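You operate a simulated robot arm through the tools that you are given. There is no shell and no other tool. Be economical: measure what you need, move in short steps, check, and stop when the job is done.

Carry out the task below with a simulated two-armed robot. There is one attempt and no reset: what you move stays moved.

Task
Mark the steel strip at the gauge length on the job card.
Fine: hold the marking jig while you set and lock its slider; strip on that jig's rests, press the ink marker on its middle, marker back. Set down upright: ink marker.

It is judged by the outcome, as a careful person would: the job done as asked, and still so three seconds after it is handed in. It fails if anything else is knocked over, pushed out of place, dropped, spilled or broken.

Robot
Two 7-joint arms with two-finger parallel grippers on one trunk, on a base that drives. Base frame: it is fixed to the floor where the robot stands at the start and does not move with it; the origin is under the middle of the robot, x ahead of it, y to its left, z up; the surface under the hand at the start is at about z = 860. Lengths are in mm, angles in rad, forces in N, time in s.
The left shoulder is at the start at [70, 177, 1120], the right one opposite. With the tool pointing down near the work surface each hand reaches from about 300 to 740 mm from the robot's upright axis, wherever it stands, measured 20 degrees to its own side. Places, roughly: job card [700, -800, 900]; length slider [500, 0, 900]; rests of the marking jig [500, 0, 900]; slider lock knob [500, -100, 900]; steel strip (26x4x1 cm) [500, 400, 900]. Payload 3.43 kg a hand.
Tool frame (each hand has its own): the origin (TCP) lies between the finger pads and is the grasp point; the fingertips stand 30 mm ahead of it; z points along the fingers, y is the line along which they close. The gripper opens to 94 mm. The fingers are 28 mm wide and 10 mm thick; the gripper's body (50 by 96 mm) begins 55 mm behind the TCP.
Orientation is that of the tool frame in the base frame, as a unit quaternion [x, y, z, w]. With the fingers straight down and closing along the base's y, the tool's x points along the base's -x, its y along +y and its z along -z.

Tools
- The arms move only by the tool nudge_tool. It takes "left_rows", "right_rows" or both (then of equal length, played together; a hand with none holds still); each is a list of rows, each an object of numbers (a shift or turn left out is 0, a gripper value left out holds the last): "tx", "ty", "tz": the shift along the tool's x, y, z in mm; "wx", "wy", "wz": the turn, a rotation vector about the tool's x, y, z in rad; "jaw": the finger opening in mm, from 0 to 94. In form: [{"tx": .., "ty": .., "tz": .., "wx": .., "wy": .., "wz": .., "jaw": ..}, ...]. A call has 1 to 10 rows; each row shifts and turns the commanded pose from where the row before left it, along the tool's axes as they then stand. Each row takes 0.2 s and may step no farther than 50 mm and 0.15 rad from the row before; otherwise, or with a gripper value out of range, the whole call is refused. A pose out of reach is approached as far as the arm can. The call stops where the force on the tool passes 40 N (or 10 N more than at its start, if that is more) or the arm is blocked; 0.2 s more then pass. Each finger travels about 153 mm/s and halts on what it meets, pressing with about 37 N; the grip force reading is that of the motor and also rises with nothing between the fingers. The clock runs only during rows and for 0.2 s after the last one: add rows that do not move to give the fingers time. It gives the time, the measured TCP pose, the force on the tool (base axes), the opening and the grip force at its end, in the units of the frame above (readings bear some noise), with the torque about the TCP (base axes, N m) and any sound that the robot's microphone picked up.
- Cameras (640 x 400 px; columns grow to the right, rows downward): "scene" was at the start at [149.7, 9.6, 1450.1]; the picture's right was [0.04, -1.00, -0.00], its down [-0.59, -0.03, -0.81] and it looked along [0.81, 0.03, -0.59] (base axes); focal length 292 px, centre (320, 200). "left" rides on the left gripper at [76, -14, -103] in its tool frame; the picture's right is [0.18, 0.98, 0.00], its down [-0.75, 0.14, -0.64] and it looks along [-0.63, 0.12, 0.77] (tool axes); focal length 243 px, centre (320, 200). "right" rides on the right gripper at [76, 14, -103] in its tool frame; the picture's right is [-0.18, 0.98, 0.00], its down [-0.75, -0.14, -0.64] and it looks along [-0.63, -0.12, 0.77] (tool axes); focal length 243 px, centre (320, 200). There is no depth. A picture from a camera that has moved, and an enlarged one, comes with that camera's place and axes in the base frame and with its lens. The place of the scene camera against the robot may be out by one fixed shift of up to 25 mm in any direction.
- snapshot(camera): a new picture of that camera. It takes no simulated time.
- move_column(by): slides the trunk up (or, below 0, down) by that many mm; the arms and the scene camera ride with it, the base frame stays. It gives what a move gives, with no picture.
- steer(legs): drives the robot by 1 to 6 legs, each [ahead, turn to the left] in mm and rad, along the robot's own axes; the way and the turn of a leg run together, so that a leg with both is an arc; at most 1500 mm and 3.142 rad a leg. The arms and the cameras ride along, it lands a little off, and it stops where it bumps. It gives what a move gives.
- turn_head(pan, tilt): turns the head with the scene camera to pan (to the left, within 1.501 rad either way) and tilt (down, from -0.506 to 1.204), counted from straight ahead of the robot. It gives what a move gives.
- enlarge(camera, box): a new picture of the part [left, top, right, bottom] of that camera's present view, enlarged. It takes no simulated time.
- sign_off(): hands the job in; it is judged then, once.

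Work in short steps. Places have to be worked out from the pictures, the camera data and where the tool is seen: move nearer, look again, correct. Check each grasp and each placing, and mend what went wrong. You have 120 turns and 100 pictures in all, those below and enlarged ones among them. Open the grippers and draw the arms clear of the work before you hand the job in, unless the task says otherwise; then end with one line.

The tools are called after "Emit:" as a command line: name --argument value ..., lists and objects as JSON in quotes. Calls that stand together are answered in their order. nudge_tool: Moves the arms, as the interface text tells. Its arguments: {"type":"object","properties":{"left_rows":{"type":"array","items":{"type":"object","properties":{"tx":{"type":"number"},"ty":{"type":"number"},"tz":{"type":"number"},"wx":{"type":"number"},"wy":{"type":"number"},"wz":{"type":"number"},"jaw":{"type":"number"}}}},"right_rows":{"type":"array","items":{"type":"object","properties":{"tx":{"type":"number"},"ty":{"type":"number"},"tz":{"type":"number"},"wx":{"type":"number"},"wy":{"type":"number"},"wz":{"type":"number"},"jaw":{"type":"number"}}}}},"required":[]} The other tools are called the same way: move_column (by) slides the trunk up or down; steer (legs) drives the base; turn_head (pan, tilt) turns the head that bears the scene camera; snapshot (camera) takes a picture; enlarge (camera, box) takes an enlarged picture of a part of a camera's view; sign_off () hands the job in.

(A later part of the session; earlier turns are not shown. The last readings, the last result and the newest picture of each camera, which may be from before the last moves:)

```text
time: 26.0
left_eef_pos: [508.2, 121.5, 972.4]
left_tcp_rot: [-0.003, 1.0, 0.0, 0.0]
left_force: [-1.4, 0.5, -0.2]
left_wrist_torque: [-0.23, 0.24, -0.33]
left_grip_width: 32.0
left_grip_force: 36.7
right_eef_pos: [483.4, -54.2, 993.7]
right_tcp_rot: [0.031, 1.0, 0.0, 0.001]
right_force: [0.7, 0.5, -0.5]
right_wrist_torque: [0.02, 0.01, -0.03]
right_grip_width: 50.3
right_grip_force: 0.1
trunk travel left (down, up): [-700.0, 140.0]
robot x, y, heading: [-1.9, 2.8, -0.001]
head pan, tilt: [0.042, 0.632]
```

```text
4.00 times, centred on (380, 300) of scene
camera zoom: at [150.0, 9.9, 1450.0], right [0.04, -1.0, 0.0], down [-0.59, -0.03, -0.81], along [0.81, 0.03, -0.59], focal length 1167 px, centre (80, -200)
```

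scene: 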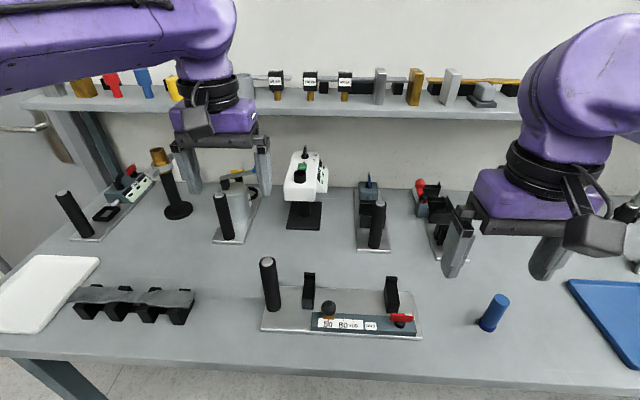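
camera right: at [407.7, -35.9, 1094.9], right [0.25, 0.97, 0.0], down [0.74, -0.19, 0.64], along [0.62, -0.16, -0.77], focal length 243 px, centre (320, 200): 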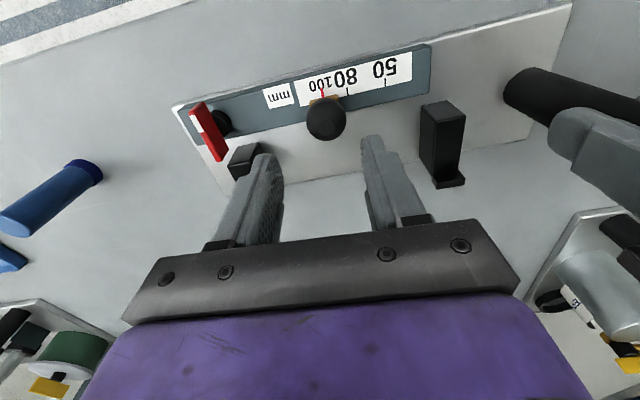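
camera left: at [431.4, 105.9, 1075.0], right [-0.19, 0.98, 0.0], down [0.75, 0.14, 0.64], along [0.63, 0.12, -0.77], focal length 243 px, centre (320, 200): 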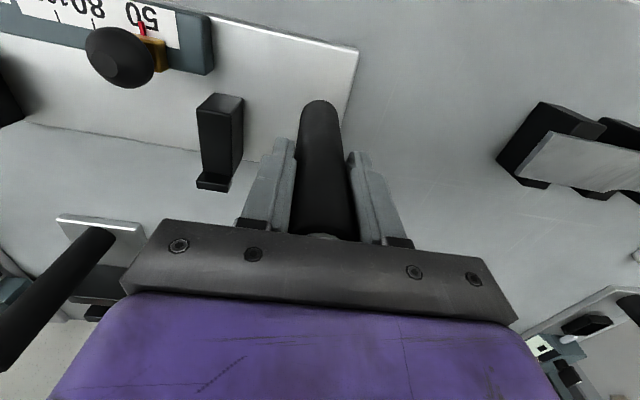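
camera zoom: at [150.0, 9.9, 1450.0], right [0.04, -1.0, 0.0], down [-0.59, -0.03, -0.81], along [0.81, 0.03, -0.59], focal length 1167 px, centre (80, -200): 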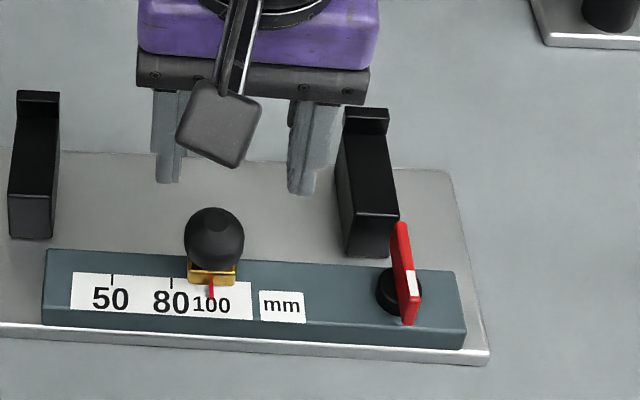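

The lever has turned 90° and the pointer is still at 100. I'll test the lock gently by gripping the knob and trying a small push.

Emit:
nudge_tool --right_rows '[{"wz": -0.062, "ty": 5, "tx": 2}, {"tz": 30}, {"tz": 30}, {"jaw": 20}, {}, {}]'

Emit:
nudge_tool --right_rows '[{"ty": 2}, {"ty": 2}, {}]'

Emit:
enlarge --camera "right" --box '[220, 60, 380, 160]'

```text
time: 27.4
left_eef_pos: [509.1, 119.5, 972.9]
left_tcp_rot: [-0.002, 1.0, 0.0, -0.001]
left_force: [5.1, -2.5, -0.5]
left_wrist_torque: [1.07, -0.03, 0.25]
left_grip_width: 31.9
left_grip_force: 37.5
right_eef_pos: [482.8, -48.6, 933.1]
right_tcp_rot: [0.0, 1.0, 0.001, 0.0]
right_force: [-3.1, 3.0, 6.3]
right_wrist_torque: [0.12, 0.06, 0.05]
right_grip_width: 29.1
right_grip_force: 36.9
trunk travel left (down, up): [-700.0, 140.0]
robot x, y, heading: [-2.6, -1.3, 0.0]
head pan, tilt: [0.042, 0.632]
```

```text
time: 28.2
left_eef_pos: [509.3, 121.0, 972.5]
left_tcp_rot: [-0.003, 1.0, 0.001, -0.001]
left_force: [-0.8, 13.8, -0.1]
left_wrist_torque: [-1.09, 0.38, -0.07]
left_grip_width: 31.9
left_grip_force: 37.2
right_eef_pos: [481.9, -47.6, 933.1]
right_tcp_rot: [0.0, 1.0, -0.001, 0.001]
right_force: [3.5, -16.3, 2.5]
right_wrist_torque: [-0.58, 0.05, -0.02]
right_grip_width: 29.3
right_grip_force: 37.3
trunk travel left (down, up): [-700.0, 140.0]
robot x, y, heading: [-3.1, 7.7, 0.002]
head pan, tilt: [0.042, 0.632]
```

```text
4.00 times, centred on (300, 110) of right
camera zoom: at [405.5, -32.4, 1035.2], right [0.19, 0.98, 0.0], down [0.75, -0.14, 0.64], along [0.63, -0.12, -0.77], focal length 970 px, centre (400, 560)
```

zoom: 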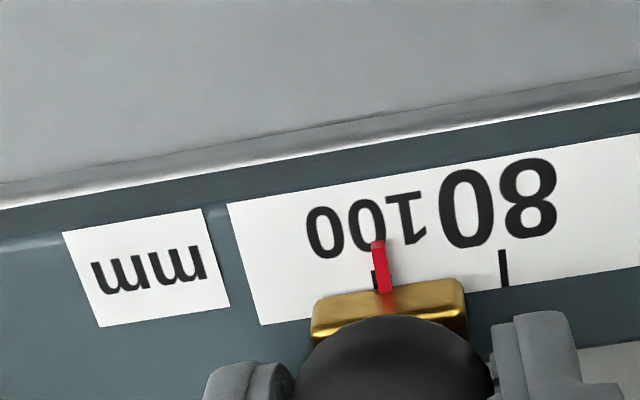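

It resisted with 16 N, but the pointer seems to have shifted about 1 mm. I'll remove the push and look again to tell flex from a real slip.

Emit:
nudge_tool --right_rows '[{"ty": -2}, {"ty": -2}, {}, {"jaw": 50}, {}, {}]'

Emit:
enlarge --camera "right" --box '[220, 60, 380, 160]'

Emit:
enlarge --camera "scene" --box '[310, 290, 390, 340]'

```text
time: 29.6
left_eef_pos: [508.9, 121.0, 971.8]
left_tcp_rot: [-0.002, 1.0, 0.0, 0.0]
left_force: [-1.7, -0.8, -0.5]
left_wrist_torque: [0.76, -0.15, -0.17]
left_grip_width: 31.7
left_grip_force: 37.2
right_eef_pos: [481.8, -49.9, 933.7]
right_tcp_rot: [0.001, 1.0, 0.001, 0.001]
right_force: [-0.5, 0.1, 0.4]
right_wrist_torque: [-0.01, -0.02, -0.02]
right_grip_width: 50.0
right_grip_force: 0.1
trunk travel left (down, up): [-700.0, 140.0]
robot x, y, heading: [-1.0, -3.4, -0.003]
head pan, tilt: [0.042, 0.632]
```

```text
4.00 times, centred on (300, 110) of right
camera zoom: at [405.1, -35.6, 1035.2], right [0.19, 0.98, 0.0], down [0.75, -0.14, 0.64], along [0.63, -0.12, -0.77], focal length 970 px, centre (400, 560)
```

zoom: 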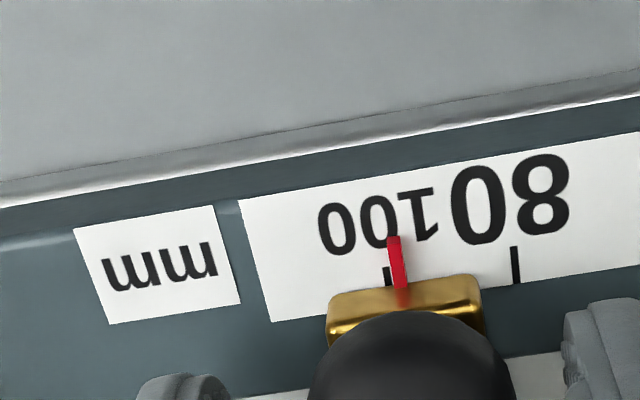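

```text
8.00 times, centred on (350, 315) of scene
camera zoom: at [149.7, 9.5, 1450.0], right [0.04, -1.0, 0.0], down [-0.59, -0.02, -0.81], along [0.81, 0.03, -0.59], focal length 2334 px, centre (80, -720)
```

zoom: 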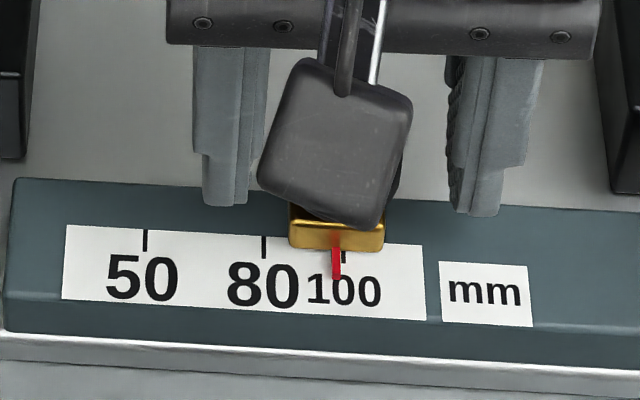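

The slider slipped about 1.8 mm under 16 N. Unlocked it only took about 4 N, so the lock is real but limited. I'll do this properly: unlock, reset to 100, relock, and not push it again.

Emit:
nudge_tool --right_rows '[{"tz": -30}, {"tz": -30, "jaw": 30}, {"ty": -30, "tx": 5}, {"ty": -30, "tx": 5}, {"ty": -31, "tx": 3}, {}, {"tz": 30}, {"tz": 31}, {}]'

Emit:
snapshot --camera "right"

```text
time: 31.6
left_eef_pos: [508.9, 121.2, 971.7]
left_tcp_rot: [-0.002, 1.0, 0.0, 0.0]
left_force: [0.1, -1.2, 0.3]
left_wrist_torque: [0.62, 0.09, -0.13]
left_grip_width: 31.8
left_grip_force: 37.1
right_eef_pos: [468.7, -140.6, 931.8]
right_tcp_rot: [0.001, 1.0, 0.001, 0.0]
right_force: [-0.5, 0.6, -0.1]
right_wrist_torque: [0.0, 0.02, -0.01]
right_grip_width: 30.0
right_grip_force: 0.1
trunk travel left (down, up): [-700.0, 140.0]
robot x, y, heading: [-2.2, -4.4, 0.0]
head pan, tilt: [0.042, 0.632]
```

```text
59 pictures are left
camera right: at [391.5, -126.8, 1033.5], right [0.19, 0.98, 0.0], down [0.75, -0.14, 0.64], along [0.63, -0.12, -0.77], focal length 243 px, centre (320, 200)
```

right: 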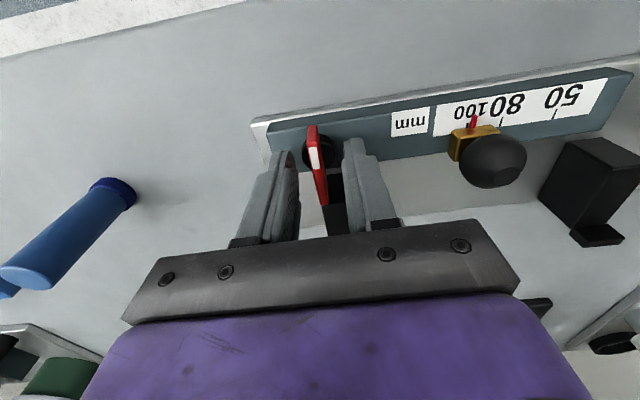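

The fingers straddle the lever again. I'll grip and turn it counter-clockwise to unlock.

Emit:
nudge_tool --right_rows '[{"jaw": 0}, {}, {"wz": -0.13}, {"wz": -0.13}, {"wz": -0.13}, {"wz": -0.13}, {"wz": -0.13}, {"wz": -0.13}, {"wz": -0.13}, {}]'

Emit:
nudge_tool --right_rows '[{"wz": -0.13}, {"wz": -0.13}, {"wz": -0.13}, {"wz": -0.13}, {"wz": -0.1}, {}, {"jaw": 26}, {}]'

Emit:
enlarge --camera "right" --box '[240, 60, 400, 260]'

```text
time: 33.8
left_eef_pos: [509.0, 120.6, 972.3]
left_tcp_rot: [-0.002, 1.0, 0.001, -0.001]
left_force: [3.7, 11.4, 0.6]
left_wrist_torque: [-0.85, -0.21, 0.24]
left_grip_width: 31.6
left_grip_force: 37.3
right_eef_pos: [468.9, -141.2, 932.5]
right_tcp_rot: [-0.44, 0.898, 0.001, 0.001]
right_force: [-3.4, -11.5, -0.9]
right_wrist_torque: [-0.37, 0.17, 0.0]
right_grip_width: 5.6
right_grip_force: 37.4
trunk travel left (down, up): [-700.0, 140.0]
robot x, y, heading: [3.2, -1.7, -0.001]
head pan, tilt: [0.042, 0.632]
```

```text
time: 35.6
left_eef_pos: [507.8, 119.7, 972.9]
left_tcp_rot: [-0.002, 1.0, 0.0, -0.001]
left_force: [-0.1, -2.7, -0.1]
left_wrist_torque: [0.61, -0.45, -0.35]
left_grip_width: 31.8
left_grip_force: 37.1
right_eef_pos: [468.4, -141.1, 932.9]
right_tcp_rot: [-0.692, 0.722, 0.0, 0.002]
right_force: [-0.1, 0.2, 0.1]
right_wrist_torque: [0.01, -0.02, 0.01]
right_grip_width: 25.9
right_grip_force: 0.2
trunk travel left (down, up): [-700.0, 140.0]
robot x, y, heading: [3.0, 0.5, 0.003]
head pan, tilt: [0.042, 0.632]
```

```text
2.00 times, centred on (320, 160) of right
camera zoom: at [450.5, -216.8, 1033.7], right [-0.97, 0.23, 0.0], down [0.17, 0.75, 0.64], along [0.15, 0.63, -0.76], focal length 485 px, centre (320, 280)
```

zoom: 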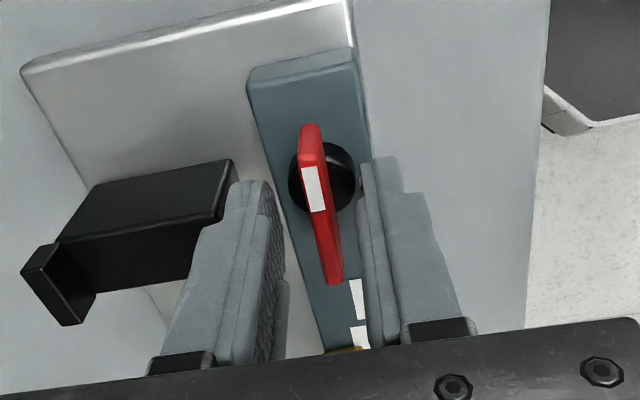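

It's unlocked. I'll go back over the knob, turn the hand straight, and grip the knob.

Emit:
nudge_tool --right_rows '[{"tz": -30}, {"tz": -32}, {"wz": 0.15, "jaw": 50}, {"wz": 0.15}, {"wz": 0.15}, {"wz": 0.15}, {"wz": 0.15}, {"wz": 0.15}, {"wz": 0.15}, {"wz": 0.15}]'

Emit:
nudge_tool --right_rows '[{"wz": 0.15}, {"wz": 0.15}, {"wz": 0.028}, {"ty": 30, "tx": -5}, {"ty": 30, "tx": -5}, {"ty": 34, "tx": -3}, {}, {"tz": 31}, {"tz": 31}, {}]'

Emit:
enlarge --camera "right" --box '[200, 60, 440, 210]'

```text
time: 37.8
left_eef_pos: [508.3, 120.5, 972.5]
left_tcp_rot: [-0.003, 1.0, 0.0, 0.0]
left_force: [-0.3, -1.2, -0.8]
left_wrist_torque: [-0.5, 0.09, -0.07]
left_grip_width: 31.8
left_grip_force: 37.2
right_eef_pos: [469.7, -141.1, 993.3]
right_tcp_rot: [-0.162, 0.987, 0.0, 0.001]
right_force: [0.8, -0.3, -0.4]
right_wrist_torque: [0.02, 0.0, -0.01]
right_grip_width: 50.1
right_grip_force: 0.2
trunk travel left (down, up): [-700.0, 140.0]
robot x, y, heading: [1.4, -1.1, -0.004]
head pan, tilt: [0.042, 0.632]
```

```text
time: 40.0
left_eef_pos: [509.9, 120.8, 972.0]
left_tcp_rot: [-0.002, 1.0, 0.0, 0.0]
left_force: [-0.4, 1.7, 0.0]
left_wrist_torque: [0.55, 0.09, -0.17]
left_grip_width: 31.7
left_grip_force: 37.0
right_eef_pos: [482.0, -46.5, 934.2]
right_tcp_rot: [-0.001, 1.0, 0.001, 0.001]
right_force: [-0.1, -0.6, 0.5]
right_wrist_torque: [0.0, 0.03, -0.01]
right_grip_width: 50.1
right_grip_force: 0.0
trunk travel left (down, up): [-700.0, 140.0]
robot x, y, heading: [1.9, -3.8, -0.006]
head pan, tilt: [0.042, 0.632]
```

```text
2.67 times, centred on (320, 135) of right
camera zoom: at [403.9, -32.6, 1034.8], right [0.18, 0.98, 0.0], down [0.75, -0.14, 0.64], along [0.63, -0.12, -0.77], focal length 647 px, centre (320, 373)
```

zoom: 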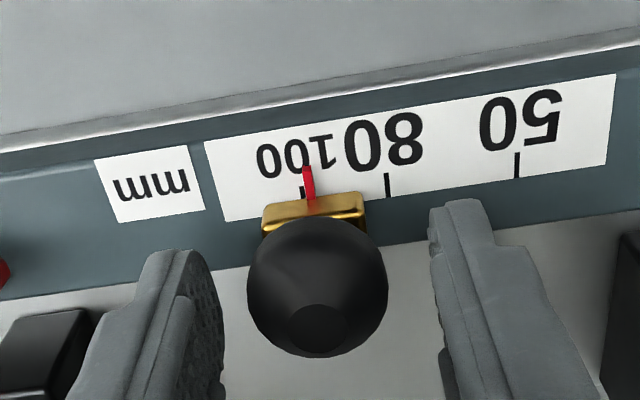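

The pointer is about 1.9 mm short of 100. I'll grip the knob and move -2 mm.

Emit:
nudge_tool --right_rows '[{"jaw": 10}, {}, {}, {"ty": -2}, {}, {}]'

Emit:
enlarge --camera "right" --box '[220, 60, 380, 160]'

Emit:
enlarge --camera "scene" --box '[310, 290, 390, 340]'

```text
time: 41.4
left_eef_pos: [509.3, 121.5, 972.0]
left_tcp_rot: [-0.003, 1.0, 0.001, 0.0]
left_force: [3.9, -3.9, 0.1]
left_wrist_torque: [0.96, 0.03, 0.15]
left_grip_width: 31.6
left_grip_force: 36.9
right_eef_pos: [480.9, -47.9, 932.5]
right_tcp_rot: [0.0, 1.0, 0.001, 0.001]
right_force: [-4.2, 4.6, 6.1]
right_wrist_torque: [0.15, 0.09, 0.11]
right_grip_width: 29.1
right_grip_force: 37.2
trunk travel left (down, up): [-700.0, 140.0]
robot x, y, heading: [0.8, -1.5, 0.0]
head pan, tilt: [0.042, 0.632]
```

```text
4.00 times, centred on (300, 110) of right
camera zoom: at [403.8, -34.7, 1034.8], right [0.18, 0.98, 0.0], down [0.75, -0.14, 0.64], along [0.63, -0.12, -0.77], focal length 970 px, centre (400, 560)
```

zoom: 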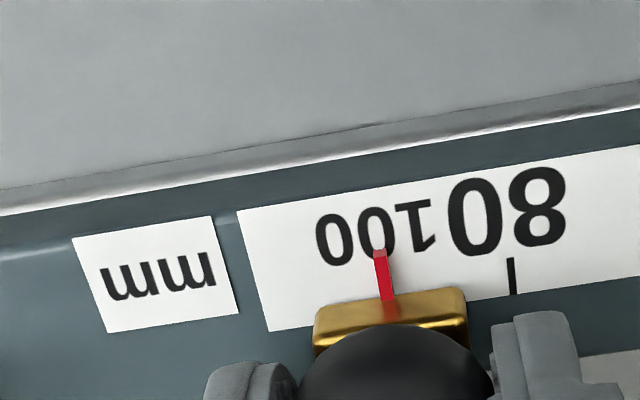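

```text
8.00 times, centred on (350, 315) of scene
camera zoom: at [149.8, 10.0, 1450.1], right [0.04, -1.0, 0.0], down [-0.59, -0.03, -0.81], along [0.81, 0.03, -0.59], focal length 2334 px, centre (80, -720)
```

zoom: 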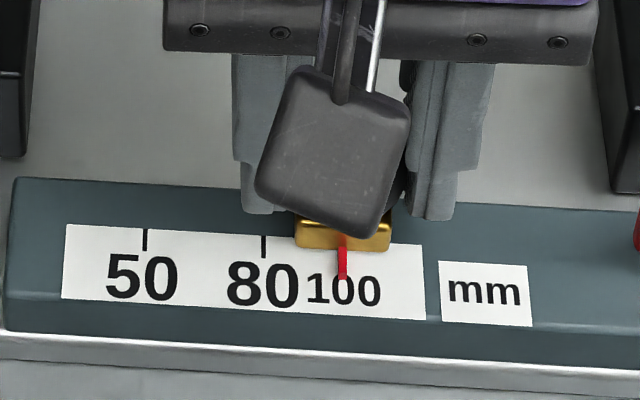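

The pointer now covers the 100 tick in both views, with a sliding force of only about 4.6 N. I'll release, rise and rotate to relock.

Emit:
nudge_tool --right_rows '[{"jaw": 50}, {}, {"tz": -30}, {"tz": -30}, {"ty": -30, "tx": 5}, {"ty": -30, "tx": 5}, {"ty": -33, "tx": 2}, {"jaw": 26}, {}]'

Emit:
nudge_tool --right_rows '[{"wz": -0.15}, {"wz": -0.15}, {"wz": -0.15}, {"wz": -0.15}, {"wz": -0.15}, {"wz": -0.15}, {"wz": -0.15}, {"wz": -0.15}, {"wz": -0.15}, {"wz": -0.15}]'

Emit:
nudge_tool --right_rows '[{"wz": -0.04}, {}, {"tz": 30}, {}]'

Emit:
snapshot --camera "right"

Emit:
enlarge --camera "scene" --box '[310, 290, 390, 340]'

```text
time: 43.4
left_eef_pos: [509.8, 120.4, 971.6]
left_tcp_rot: [-0.004, 1.0, -0.001, 0.0]
left_force: [-1.3, -2.1, 0.0]
left_wrist_torque: [0.52, -0.03, 0.13]
left_grip_width: 31.6
left_grip_force: 37.4
right_eef_pos: [470.4, -142.6, 992.1]
right_tcp_rot: [-0.001, 1.0, 0.001, 0.0]
right_force: [0.0, 0.8, -0.4]
right_wrist_torque: [0.03, 0.02, -0.02]
right_grip_width: 25.9
right_grip_force: 0.0
trunk travel left (down, up): [-700.0, 140.0]
robot x, y, heading: [-3.8, 1.0, -0.002]
head pan, tilt: [0.042, 0.632]
```

```text
time: 45.6
left_eef_pos: [510.9, 120.1, 971.4]
left_tcp_rot: [-0.003, 1.0, 0.0, 0.0]
left_force: [-0.2, -0.6, 0.4]
left_wrist_torque: [-0.44, 0.1, -0.09]
left_grip_width: 32.0
left_grip_force: 37.4
right_eef_pos: [469.8, -140.9, 993.2]
right_tcp_rot: [-0.683, 0.731, -0.001, 0.001]
right_force: [-0.1, -0.5, -0.2]
right_wrist_torque: [0.02, 0.0, -0.01]
right_grip_width: 26.1
right_grip_force: 0.0
trunk travel left (down, up): [-700.0, 140.0]
robot x, y, heading: [2.2, 0.5, 0.004]
head pan, tilt: [0.042, 0.632]
```

```text
time: 46.6
left_eef_pos: [509.5, 121.4, 971.6]
left_tcp_rot: [-0.002, 1.0, 0.001, 0.0]
left_force: [-1.2, 0.1, -0.7]
left_wrist_torque: [-0.46, 0.04, -0.08]
left_grip_width: 31.6
left_grip_force: 37.2
right_eef_pos: [470.0, -142.9, 960.9]
right_tcp_rot: [-0.697, 0.717, 0.0, 0.002]
right_force: [1.2, -0.3, -0.3]
right_wrist_torque: [0.0, -0.06, 0.0]
right_grip_width: 26.0
right_grip_force: 0.1
trunk travel left (down, up): [-700.0, 140.0]
robot x, y, heading: [-0.9, -0.1, -0.001]
head pan, tilt: [0.042, 0.632]
```

```text
54 pictures are left
camera right: at [452.4, -217.9, 1063.5], right [-0.98, 0.21, 0.0], down [0.16, 0.75, 0.64], along [0.14, 0.63, -0.77], focal length 243 px, centre (320, 200)
```

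right: 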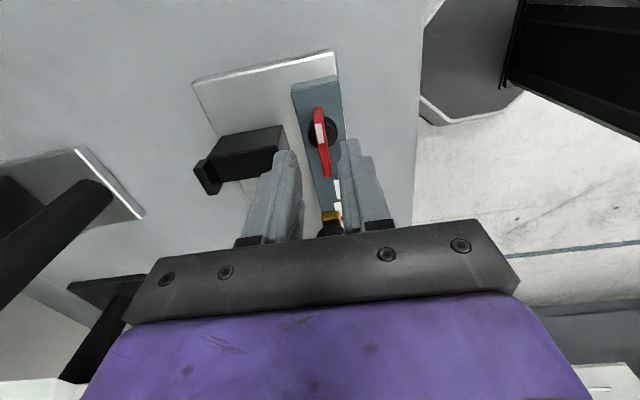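

```text
8.00 times, centred on (350, 315) of scene
camera zoom: at [150.0, 9.7, 1450.1], right [0.04, -1.0, 0.0], down [-0.59, -0.03, -0.81], along [0.81, 0.03, -0.59], focal length 2334 px, centre (80, -720)
```

zoom: 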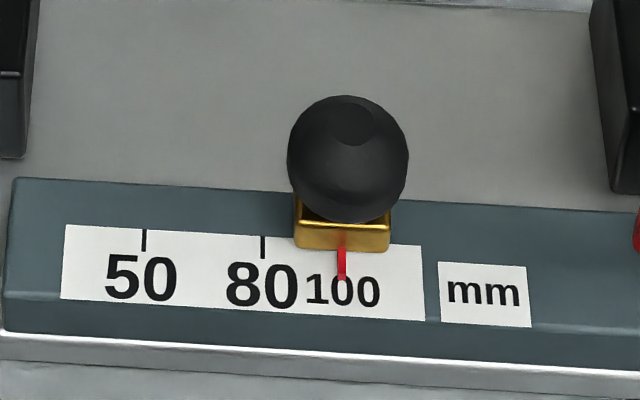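

The slider is still at 100. I'll descend onto the lever, grip it and turn it clockwise.

Emit:
nudge_tool --right_rows '[{"tz": 14, "ty": 1, "tx": -2}, {"tz": 14}, {}, {"jaw": 0}, {}, {}]'

Emit:
nudge_tool --right_rows '[{"wz": 0.13}, {"wz": 0.13}, {"wz": 0.13}, {"wz": 0.13}, {"wz": 0.13}, {"wz": 0.13}, {}]'

Emit:
nudge_tool --right_rows '[{"wz": 0.13, "ty": 0.5}, {"wz": 0.13, "ty": 0.5}, {"wz": 0.13}, {"wz": 0.13}, {"wz": 0.13}, {"wz": 0.1}, {"wz": 0.08}, {}]'

```text
time: 48.0
left_eef_pos: [508.4, 121.5, 972.8]
left_tcp_rot: [-0.003, 1.0, 0.0, 0.0]
left_force: [5.0, 1.2, 0.1]
left_wrist_torque: [0.43, 0.12, 0.5]
left_grip_width: 31.7
left_grip_force: 37.1
right_eef_pos: [469.0, -139.5, 933.9]
right_tcp_rot: [-0.697, 0.717, 0.0, 0.0]
right_force: [-4.2, -0.9, 0.8]
right_wrist_torque: [-0.06, 0.09, 0.0]
right_grip_width: 5.7
right_grip_force: 36.4
trunk travel left (down, up): [-700.0, 140.0]
robot x, y, heading: [-0.6, -2.0, -0.001]
head pan, tilt: [0.042, 0.632]
```

```text
time: 49.6
left_eef_pos: [508.7, 121.8, 972.2]
left_tcp_rot: [-0.003, 1.0, 0.0, 0.0]
left_force: [-2.0, 7.6, 4.5]
left_wrist_torque: [-1.09, 0.82, -0.63]
left_grip_width: 31.7
left_grip_force: 36.8
right_eef_pos: [468.7, -139.8, 934.1]
right_tcp_rot: [-0.37, 0.929, 0.001, 0.001]
right_force: [4.6, -8.7, -0.4]
right_wrist_torque: [-0.01, -0.27, 0.0]
right_grip_width: 5.6
right_grip_force: 37.2
trunk travel left (down, up): [-700.0, 140.0]
robot x, y, heading: [-4.3, -0.0, 0.001]
head pan, tilt: [0.042, 0.632]
```

```text
time: 51.4
left_eef_pos: [509.9, 120.4, 971.9]
left_tcp_rot: [-0.003, 1.0, 0.0, 0.001]
left_force: [5.2, 28.0, 1.6]
left_wrist_torque: [-0.76, 0.22, -0.36]
left_grip_width: 31.7
left_grip_force: 37.2
right_eef_pos: [468.8, -139.5, 934.3]
right_tcp_rot: [0.035, 0.999, 0.0, 0.0]
right_force: [-3.5, -29.8, 3.0]
right_wrist_torque: [-0.56, -0.03, 1.04]
right_grip_width: 5.8
right_grip_force: 37.0
trunk travel left (down, up): [-700.0, 140.0]
robot x, y, heading: [-1.1, -2.6, -0.003]
head pan, tilt: [0.042, 0.632]
```

It's at the stop again (1.04 N·m). I'll release and rise, then check the lever and pointer.

Emit:
nudge_tool --right_rows '[{"ty": -2}, {"jaw": 30}, {}, {"tz": -30}, {"tz": -40}, {"ty": -30, "tz": -20}, {"ty": -30, "wz": -0.07}, {}]'

Emit:
enlarge --camera "scene" --box '[310, 280, 430, 355]'

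Emit:
snapshot --camera "right"

```text
time: 53.2
left_eef_pos: [508.8, 120.9, 971.7]
left_tcp_rot: [-0.002, 1.0, 0.0, 0.0]
left_force: [-0.9, -1.9, 0.0]
left_wrist_torque: [0.5, 0.14, 0.2]
left_grip_width: 31.7
left_grip_force: 36.5
right_eef_pos: [464.2, -202.0, 1025.0]
right_tcp_rot: [0.0, 1.0, 0.001, 0.001]
right_force: [-0.2, 0.4, -0.8]
right_wrist_torque: [0.02, 0.0, 0.03]
right_grip_width: 30.0
right_grip_force: 0.0
trunk travel left (down, up): [-700.0, 140.0]
robot x, y, heading: [0.8, -1.4, 0.003]
head pan, tilt: [0.042, 0.632]
```

```text
5.33 times, centred on (370, 318) of scene
camera zoom: at [149.8, 9.4, 1450.1], right [0.04, -1.0, 0.0], down [-0.59, -0.03, -0.81], along [0.81, 0.03, -0.59], focal length 1556 px, centre (53, -427)
```

zoom: 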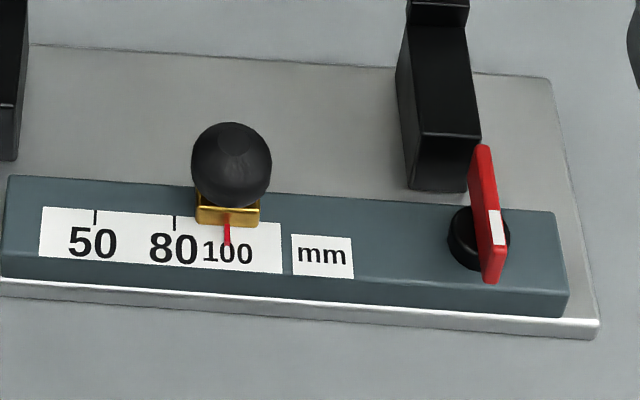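

```text
51 pictures are left
camera right: at [386.9, -187.7, 1126.8], right [0.18, 0.98, 0.0], down [0.75, -0.14, 0.64], along [0.63, -0.12, -0.77], focal length 243 px, centre (320, 200)
```

right: 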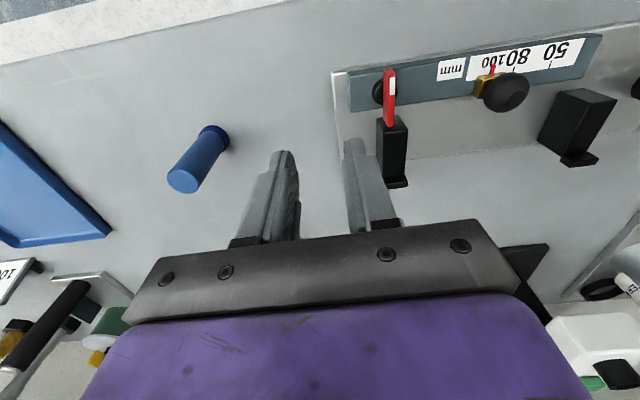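

Locked at 100. Now I'll let go of the handle with the left hand, rise, and move over the strip, which I estimate at x 474–514, y 287–547, top z≈905.

Emit:
nudge_tool --left_rows '[{"jaw": 80}, {"jaw": 94}, {"tz": -40}, {"tz": -40}, {"tz": -40}, {}]'

Emit:
nudge_tool --left_rows '[{"ty": 45, "tx": 6}, {"ty": 45, "tx": 6}, {"ty": 45, "tx": 6}, {"ty": 45, "tx": 6}, {"ty": 45, "tx": 6}, {"ty": 45, "tx": 6}, {"ty": 26, "tz": 30}, {}]'

Emit:
snapshot --camera "left"

Emit:
snapshot --camera "scene"

```text
time: 54.6
left_eef_pos: [508.9, 120.1, 1094.3]
left_tcp_rot: [-0.003, 1.0, 0.0, 0.0]
left_force: [0.1, 0.4, 0.2]
left_wrist_torque: [-0.02, -0.04, -0.03]
left_grip_width: 93.8
left_grip_force: 0.1
right_eef_pos: [465.3, -201.6, 1025.5]
right_tcp_rot: [0.0, 1.0, 0.001, 0.001]
right_force: [-0.6, 0.6, -0.5]
right_wrist_torque: [-0.01, -0.04, 0.01]
right_grip_width: 30.1
right_grip_force: 0.0
trunk travel left (down, up): [-700.0, 140.0]
robot x, y, heading: [0.4, 0.4, -0.002]
head pan, tilt: [0.042, 0.632]
```

```text
time: 56.4
left_eef_pos: [470.6, 416.4, 1063.8]
left_tcp_rot: [-0.002, 1.0, 0.0, 0.001]
left_force: [0.7, -0.7, -0.4]
left_wrist_torque: [0.0, 0.0, -0.06]
left_grip_width: 93.7
left_grip_force: 0.0
right_eef_pos: [463.4, -202.7, 1025.4]
right_tcp_rot: [0.0, 1.0, 0.002, 0.001]
right_force: [0.3, 0.2, 0.0]
right_wrist_torque: [0.02, -0.04, 0.01]
right_grip_width: 30.1
right_grip_force: 0.1
trunk travel left (down, up): [-700.0, 140.0]
robot x, y, heading: [-0.6, 0.5, 0.004]
head pan, tilt: [0.042, 0.632]
```

```text
50 pictures are left
camera left: at [394.0, 401.6, 1166.1], right [-0.19, 0.98, 0.0], down [0.75, 0.14, 0.64], along [0.63, 0.12, -0.77], focal length 243 px, centre (320, 200)
```

left: 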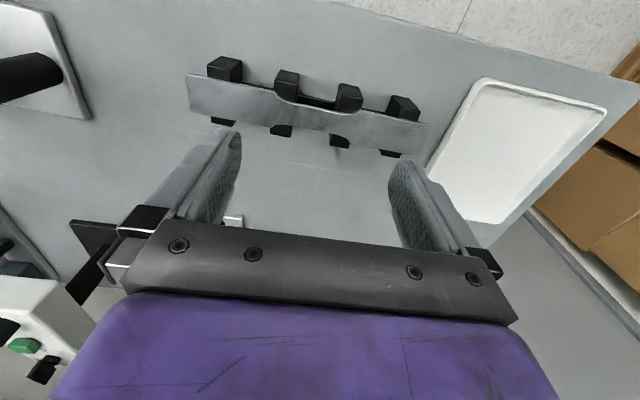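

```text
49 pictures are left
camera scene: at [149.2, 8.8, 1450.2], right [0.04, -1.0, 0.0], down [-0.59, -0.02, -0.81], along [0.81, 0.03, -0.59], focal length 292 px, centre (320, 200)
```

scene: 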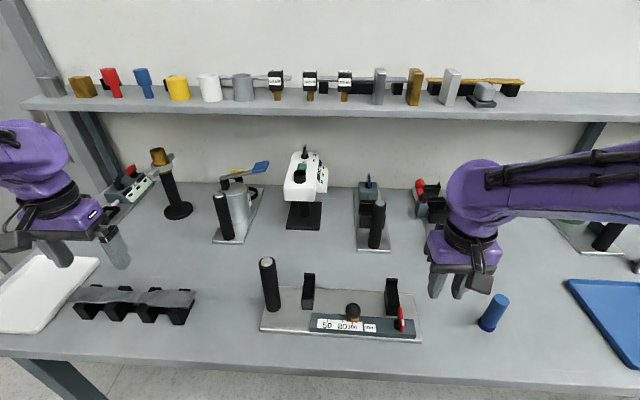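

Emit:
enlarge --camera "left" --box '[170, 40, 442, 210]'

Emit:
enlarge --camera "scene" --box '[60, 260, 220, 360]'

Emit:
enlarge --camera "scene" --box '[250, 240, 430, 352]'

```text
2.35 times, centred on (306, 125) of left
camera zoom: at [394.0, 401.6, 1166.1], right [-0.19, 0.98, 0.0], down [0.75, 0.14, 0.64], along [0.63, 0.12, -0.77], focal length 571 px, centre (353, 376)
```

zoom: 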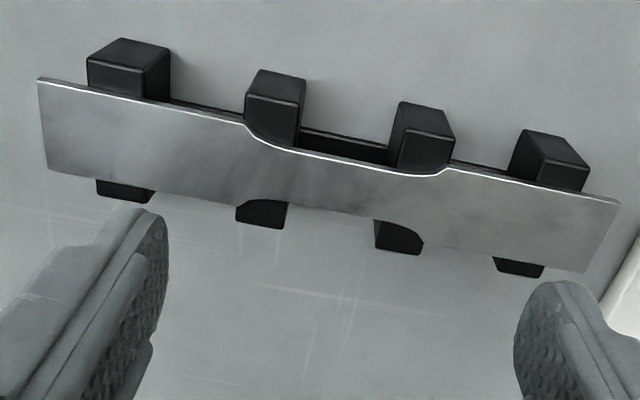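

```text
4.00 times, centred on (140, 310) of scene
camera zoom: at [149.2, 8.8, 1450.2], right [0.04, -1.0, 0.0], down [-0.59, -0.02, -0.81], along [0.81, 0.03, -0.59], focal length 1167 px, centre (1040, -240)
```

zoom: 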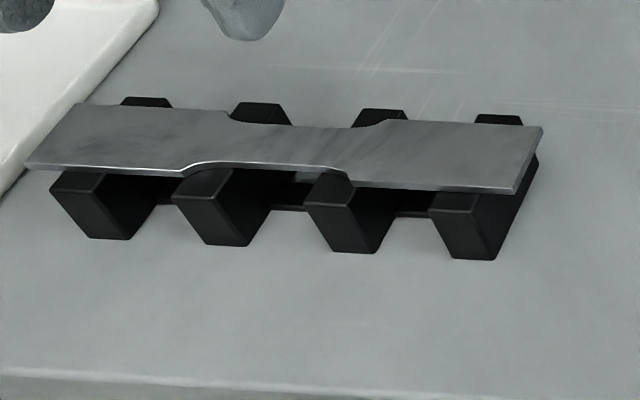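

```text
3.56 times, centred on (340, 296) of scene
camera zoom: at [149.2, 8.8, 1450.2], right [0.04, -1.0, 0.0], down [-0.59, -0.02, -0.81], along [0.81, 0.03, -0.59], focal length 1037 px, centre (249, -141)
```

zoom: 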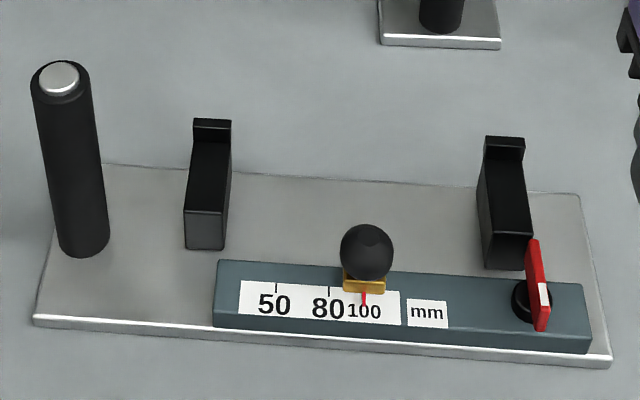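

The strip's centre is about (496,415), and the gap between its middle blocks spans y≈393–435. Before choosing a grasp I'll measure the jig rests with the right camera.

Emit:
enlarge --camera "right" --box '[320, 20, 640, 220]'

```text
2.00 times, centred on (480, 120) of right
camera zoom: at [386.4, -187.9, 1126.8], right [0.18, 0.98, 0.0], down [0.75, -0.14, 0.64], along [0.63, -0.12, -0.77], focal length 485 px, centre (0, 360)
```

zoom: 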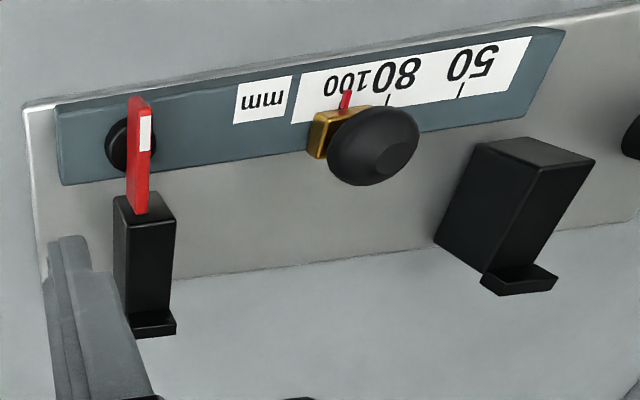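

The rests run x≈502–554 with tops at z≈900 and centres at y≈52 and -133. So the strip should go to about (528,-40). I'll grip it at its narrow middle with the jaws along x: first rotate the left hand 90° and position it above.

Emit:
nudge_tool --left_rows '[{"wz": 0.15, "jaw": 56}, {"wz": 0.15}, {"wz": 0.15}, {"wz": 0.15}, {"wz": 0.15}, {"wz": 0.15}, {"wz": 0.15}, {"wz": 0.15}, {"wz": 0.15}, {"wz": 0.15}]'

Emit:
nudge_tool --left_rows '[{"wz": 0.08}, {"ty": 26, "tx": -1.5}, {"tz": 35}, {"tz": 35}, {}]'

Emit:
snapshot --camera "left"

```text
time: 58.6
left_eef_pos: [471.6, 415.6, 1062.7]
left_tcp_rot: [0.681, 0.733, 0.0, 0.001]
left_force: [0.3, 0.1, 0.7]
left_wrist_torque: [-0.05, 0.04, -0.03]
left_grip_width: 55.6
left_grip_force: 0.0
right_eef_pos: [464.9, -201.0, 1026.4]
right_tcp_rot: [0.0, 1.0, 0.001, 0.001]
right_force: [-0.1, -0.7, -0.2]
right_wrist_torque: [-0.03, -0.03, -0.02]
right_grip_width: 30.0
right_grip_force: 0.1
trunk travel left (down, up): [-700.0, 140.0]
robot x, y, heading: [-1.6, -1.6, -0.002]
head pan, tilt: [0.042, 0.632]
```

```text
time: 59.8
left_eef_pos: [497.9, 412.9, 992.2]
left_tcp_rot: [0.708, 0.706, -0.001, 0.001]
left_force: [0.4, 0.1, -0.2]
left_wrist_torque: [0.03, -0.03, -0.01]
left_grip_width: 56.1
left_grip_force: 0.0
right_eef_pos: [464.4, -201.8, 1024.8]
right_tcp_rot: [0.0, 1.0, 0.0, 0.001]
right_force: [0.3, -0.2, -0.2]
right_wrist_torque: [-0.02, 0.01, 0.0]
right_grip_width: 29.8
right_grip_force: 0.1
trunk travel left (down, up): [-700.0, 140.0]
robot x, y, heading: [0.2, 0.0, 0.0]
head pan, tilt: [0.042, 0.632]
```

```text
44 pictures are left
camera left: at [481.6, 489.9, 1095.0], right [0.98, 0.18, 0.0], down [0.14, -0.75, 0.64], along [0.12, -0.63, -0.77], focal length 243 px, centre (320, 200)
```

left: 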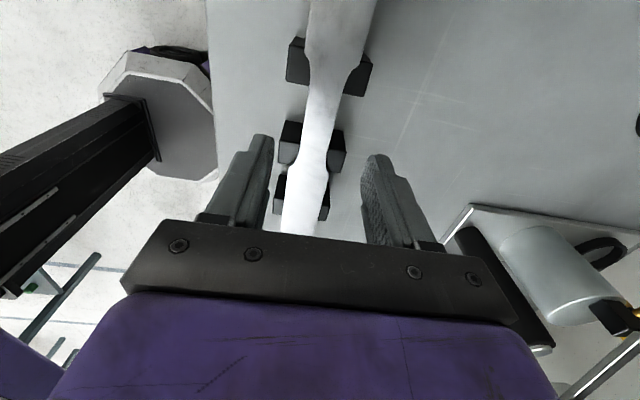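

The strip's narrow part runs at x≈495. I'll correct by 2 mm and descend into the middle gap.

Emit:
nudge_tool --left_rows '[{"ty": -2, "tx": 1.5}, {"tz": 25}, {"tz": 25}, {"tz": 20}, {}]'

Emit:
snapshot --camera "left"

Emit:
enlarge --camera "scene" --box '[60, 240, 220, 340]'

```text
time: 61.0
left_eef_pos: [494.9, 416.1, 922.8]
left_tcp_rot: [0.709, 0.705, 0.001, -0.001]
left_force: [0.2, -0.2, 0.0]
left_wrist_torque: [0.0, 0.04, 0.04]
left_grip_width: 55.8
left_grip_force: 0.0
right_eef_pos: [463.4, -200.5, 1025.1]
right_tcp_rot: [-0.001, 1.0, 0.001, 0.001]
right_force: [-0.4, -0.1, 0.4]
right_wrist_torque: [-0.04, 0.04, 0.0]
right_grip_width: 29.9
right_grip_force: 0.2
trunk travel left (down, up): [-700.0, 140.0]
robot x, y, heading: [-1.2, -1.3, -0.002]
head pan, tilt: [0.042, 0.632]
```

```text
43 pictures are left
camera left: at [480.0, 491.6, 1025.2], right [0.98, 0.18, 0.0], down [0.14, -0.75, 0.64], along [0.12, -0.63, -0.77], focal length 243 px, centre (320, 200)
```

left: 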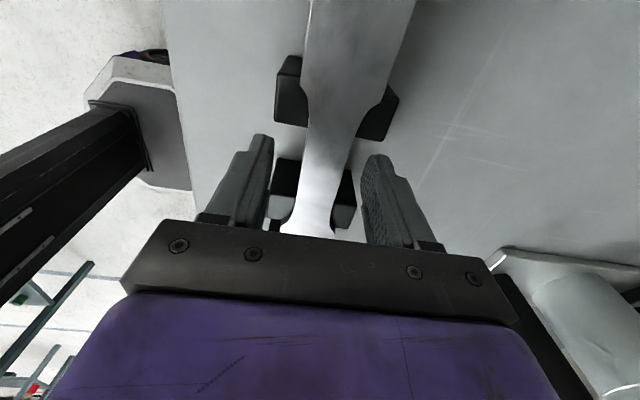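

```text
4.00 times, centred on (140, 290) of scene
camera zoom: at [149.4, 9.6, 1450.1], right [0.04, -1.0, 0.0], down [-0.59, -0.03, -0.81], along [0.81, 0.03, -0.59], focal length 1167 px, centre (1040, -160)
```

zoom: 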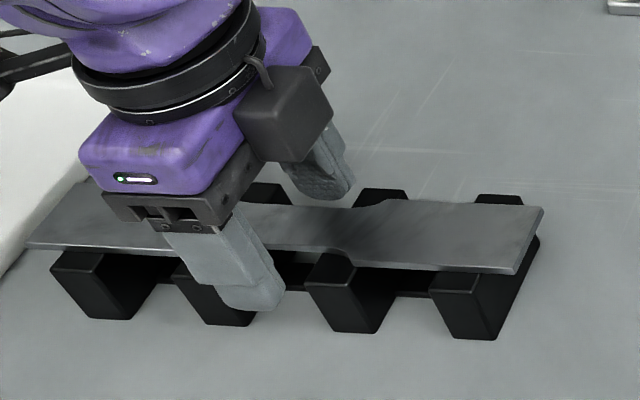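

The fingers fit in the middle gap on both sides of the strip. I'll descend 12 mm and close.

Emit:
nudge_tool --left_rows '[{"tz": 6}, {"tz": 6}, {}, {"jaw": 0}, {}, {}, {}]'

Emit:
snapshot --camera "left"

```text
time: 62.6
left_eef_pos: [496.7, 416.2, 910.7]
left_tcp_rot: [0.708, 0.706, 0.0, 0.0]
left_force: [0.0, 0.5, 0.3]
left_wrist_torque: [0.1, -0.02, -0.11]
left_grip_width: 28.3
left_grip_force: 36.9
right_eef_pos: [464.1, -201.2, 1024.2]
right_tcp_rot: [-0.001, 1.0, 0.001, 0.001]
right_force: [-0.6, -0.1, 0.2]
right_wrist_torque: [-0.01, -0.02, 0.01]
right_grip_width: 30.0
right_grip_force: 0.2
trunk travel left (down, up): [-700.0, 140.0]
robot x, y, heading: [1.1, -0.2, -0.0]
head pan, tilt: [0.042, 0.632]
```

```text
41 pictures are left
camera left: at [480.4, 491.9, 1013.3], right [0.98, 0.18, 0.0], down [0.14, -0.75, 0.64], along [0.12, -0.63, -0.77], focal length 243 px, centre (320, 200)
```

left: 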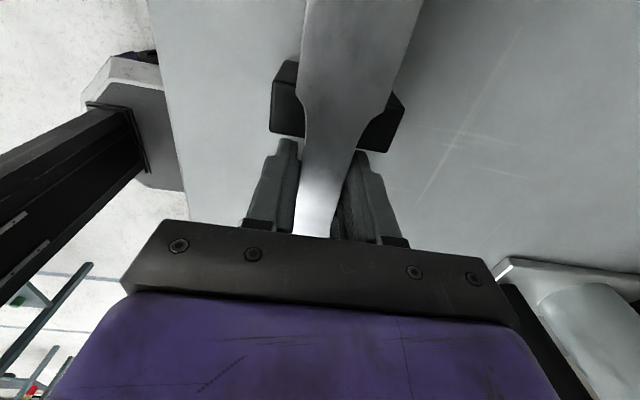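

The strip is gripped (28 mm wide neck). I'll lift slowly while moving the right hand out of the way toward the marker.

Emit:
nudge_tool --left_rows '[{"tz": -10}, {"tz": -20}, {"tz": -20}, {"tz": -25}, {"tz": -25}, {"tz": -25}, {"tz": -25}, {"tz": -15}, {}]' --right_rows '[{"ty": -15}, {"ty": -20}, {"ty": -25}, {"ty": -25}, {"ty": -25}, {"ty": -15}, {}, {"jaw": 70}, {}]'

Emit:
snapshot --camera "scene"

Emit:
snapshot --camera "right"

```text
time: 64.6
left_eef_pos: [495.1, 415.3, 1076.2]
left_tcp_rot: [0.709, 0.705, 0.0, 0.0]
left_force: [0.3, 0.3, -0.2]
left_wrist_torque: [0.0, 0.0, 0.04]
left_grip_width: 0.0
left_grip_force: 32.6
right_eef_pos: [463.8, -325.2, 1024.1]
right_tcp_rot: [0.0, 1.0, 0.001, 0.0]
right_force: [-1.0, 0.5, 0.1]
right_wrist_torque: [0.02, 0.0, 0.0]
right_grip_width: 70.3
right_grip_force: 0.1
trunk travel left (down, up): [-700.0, 140.0]
robot x, y, heading: [0.3, -6.0, -0.001]
head pan, tilt: [0.042, 0.632]
```

```text
40 pictures are left
camera scene: at [149.9, 9.9, 1450.1], right [0.04, -1.0, 0.0], down [-0.59, -0.03, -0.81], along [0.81, 0.03, -0.59], focal length 292 px, centre (320, 200)
```

scene: 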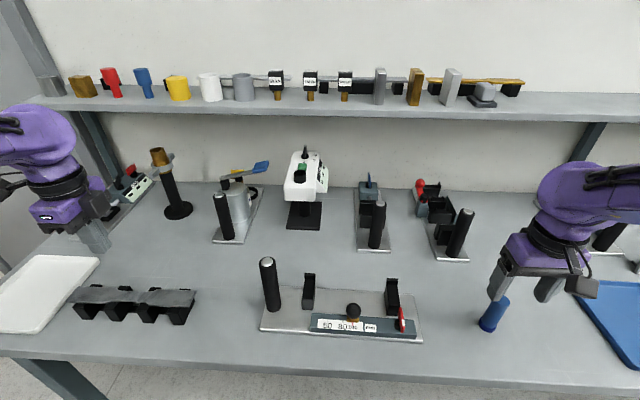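

```text
39 pictures are left
camera right: at [386.9, -311.9, 1125.6], right [0.18, 0.98, 0.0], down [0.75, -0.14, 0.64], along [0.63, -0.12, -0.77], focal length 243 px, centre (320, 200)
```

right: 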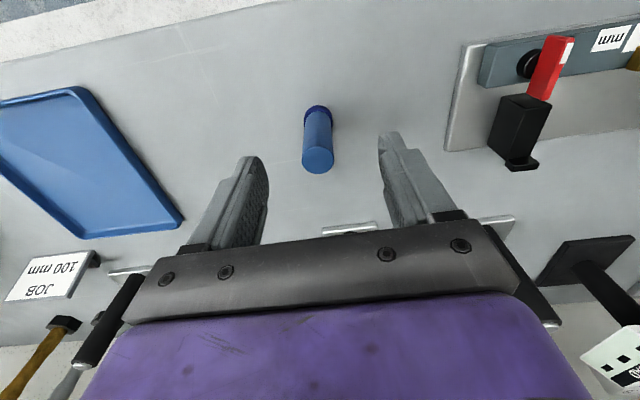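

The strip was left behind. The 28.3 mm width was probably the rack's connecting bar, not the roughly 24 mm neck. I'll check that nothing moved before re-gripping higher.

Emit:
enlarge --camera "scene" --box '[60, 260, 220, 360]'

Emit:
snapshot --camera "left"

```text
4.00 times, centred on (140, 310) of scene
camera zoom: at [149.9, 9.9, 1450.1], right [0.04, -1.0, 0.0], down [-0.59, -0.03, -0.81], along [0.81, 0.03, -0.59], focal length 1167 px, centre (1040, -240)
```

zoom: 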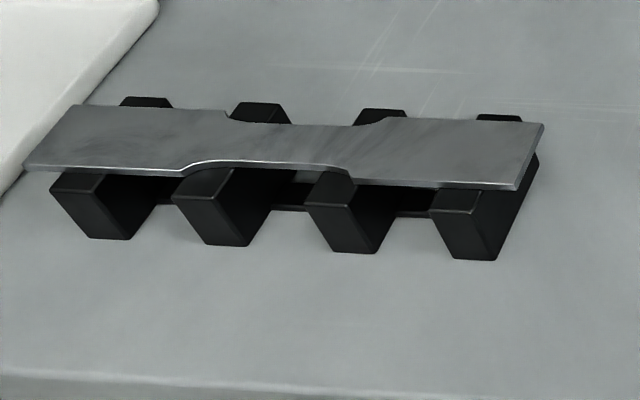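

```text
37 pictures are left
camera left: at [480.6, 490.8, 1178.6], right [0.98, 0.18, 0.0], down [0.14, -0.75, 0.64], along [0.12, -0.63, -0.77], focal length 243 px, centre (320, 200)
```

left: 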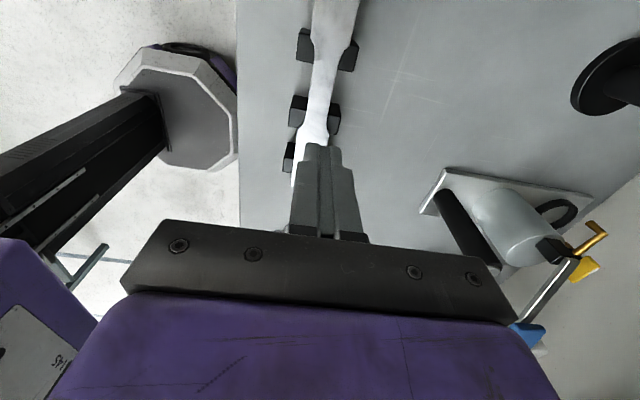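

Nothing was disturbed; the strip is still on the rack. I'll go down again to TCP z≈920, with the fingertips above the bar and at strip level, and close.

Emit:
nudge_tool --left_rows '[{"jaw": 56}, {}, {"tz": 40}, {"tz": 40}, {"tz": 40}, {"tz": 36}, {}, {"jaw": 0}, {}, {}]'

Emit:
nudge_tool --left_rows '[{"tz": -4}, {"tz": -4}, {"tz": -4}, {}, {}]'

Emit:
snapshot --camera "left"

Emit:
enlarge --camera "scene" --box '[60, 240, 220, 340]'

```text
time: 66.8
left_eef_pos: [495.8, 415.3, 920.7]
left_tcp_rot: [0.708, 0.706, 0.0, 0.0]
left_force: [0.1, -1.1, 0.2]
left_wrist_torque: [0.25, -0.03, 0.06]
left_grip_width: 23.7
left_grip_force: 37.4
right_eef_pos: [463.1, -326.6, 1022.9]
right_tcp_rot: [0.0, 1.0, 0.0, 0.001]
right_force: [0.0, -0.3, 0.3]
right_wrist_torque: [0.02, 0.03, 0.03]
right_grip_width: 70.1
right_grip_force: 0.1
trunk travel left (down, up): [-700.0, 140.0]
robot x, y, heading: [-2.5, 0.1, 0.008]
head pan, tilt: [0.042, 0.632]
```

```text
time: 68.0
left_eef_pos: [494.9, 415.4, 932.3]
left_tcp_rot: [0.708, 0.706, 0.0, 0.0]
left_force: [0.0, 0.9, -4.2]
left_wrist_torque: [0.02, 0.01, -0.03]
left_grip_width: 23.5
left_grip_force: 37.1
right_eef_pos: [464.0, -326.7, 1023.6]
right_tcp_rot: [-0.001, 1.0, 0.0, 0.001]
right_force: [-0.3, 0.1, -0.5]
right_wrist_torque: [-0.02, 0.04, -0.03]
right_grip_width: 69.8
right_grip_force: 0.1
trunk travel left (down, up): [-700.0, 140.0]
robot x, y, heading: [6.5, 5.3, -0.002]
head pan, tilt: [0.042, 0.632]
```

```text
36 pictures are left
camera left: at [480.3, 491.5, 1034.3], right [0.98, 0.18, 0.0], down [0.14, -0.75, 0.64], along [0.12, -0.63, -0.77], focal length 243 px, centre (320, 200)
```

left: 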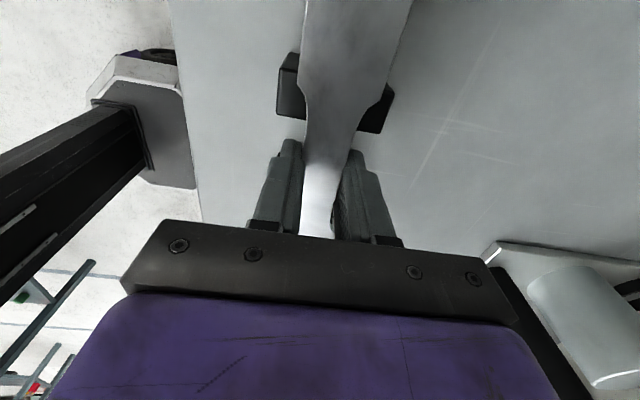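

```text
4.00 times, centred on (140, 290) of scene
camera zoom: at [150.2, 10.2, 1450.0], right [0.04, -1.0, 0.0], down [-0.59, -0.03, -0.81], along [0.81, 0.03, -0.59], focal length 1167 px, centre (1040, -160)
```

zoom: 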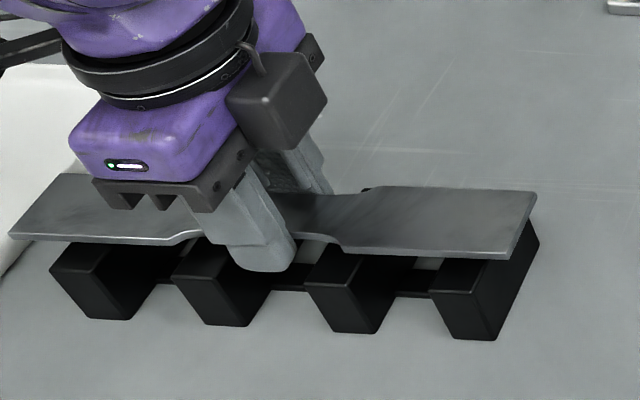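

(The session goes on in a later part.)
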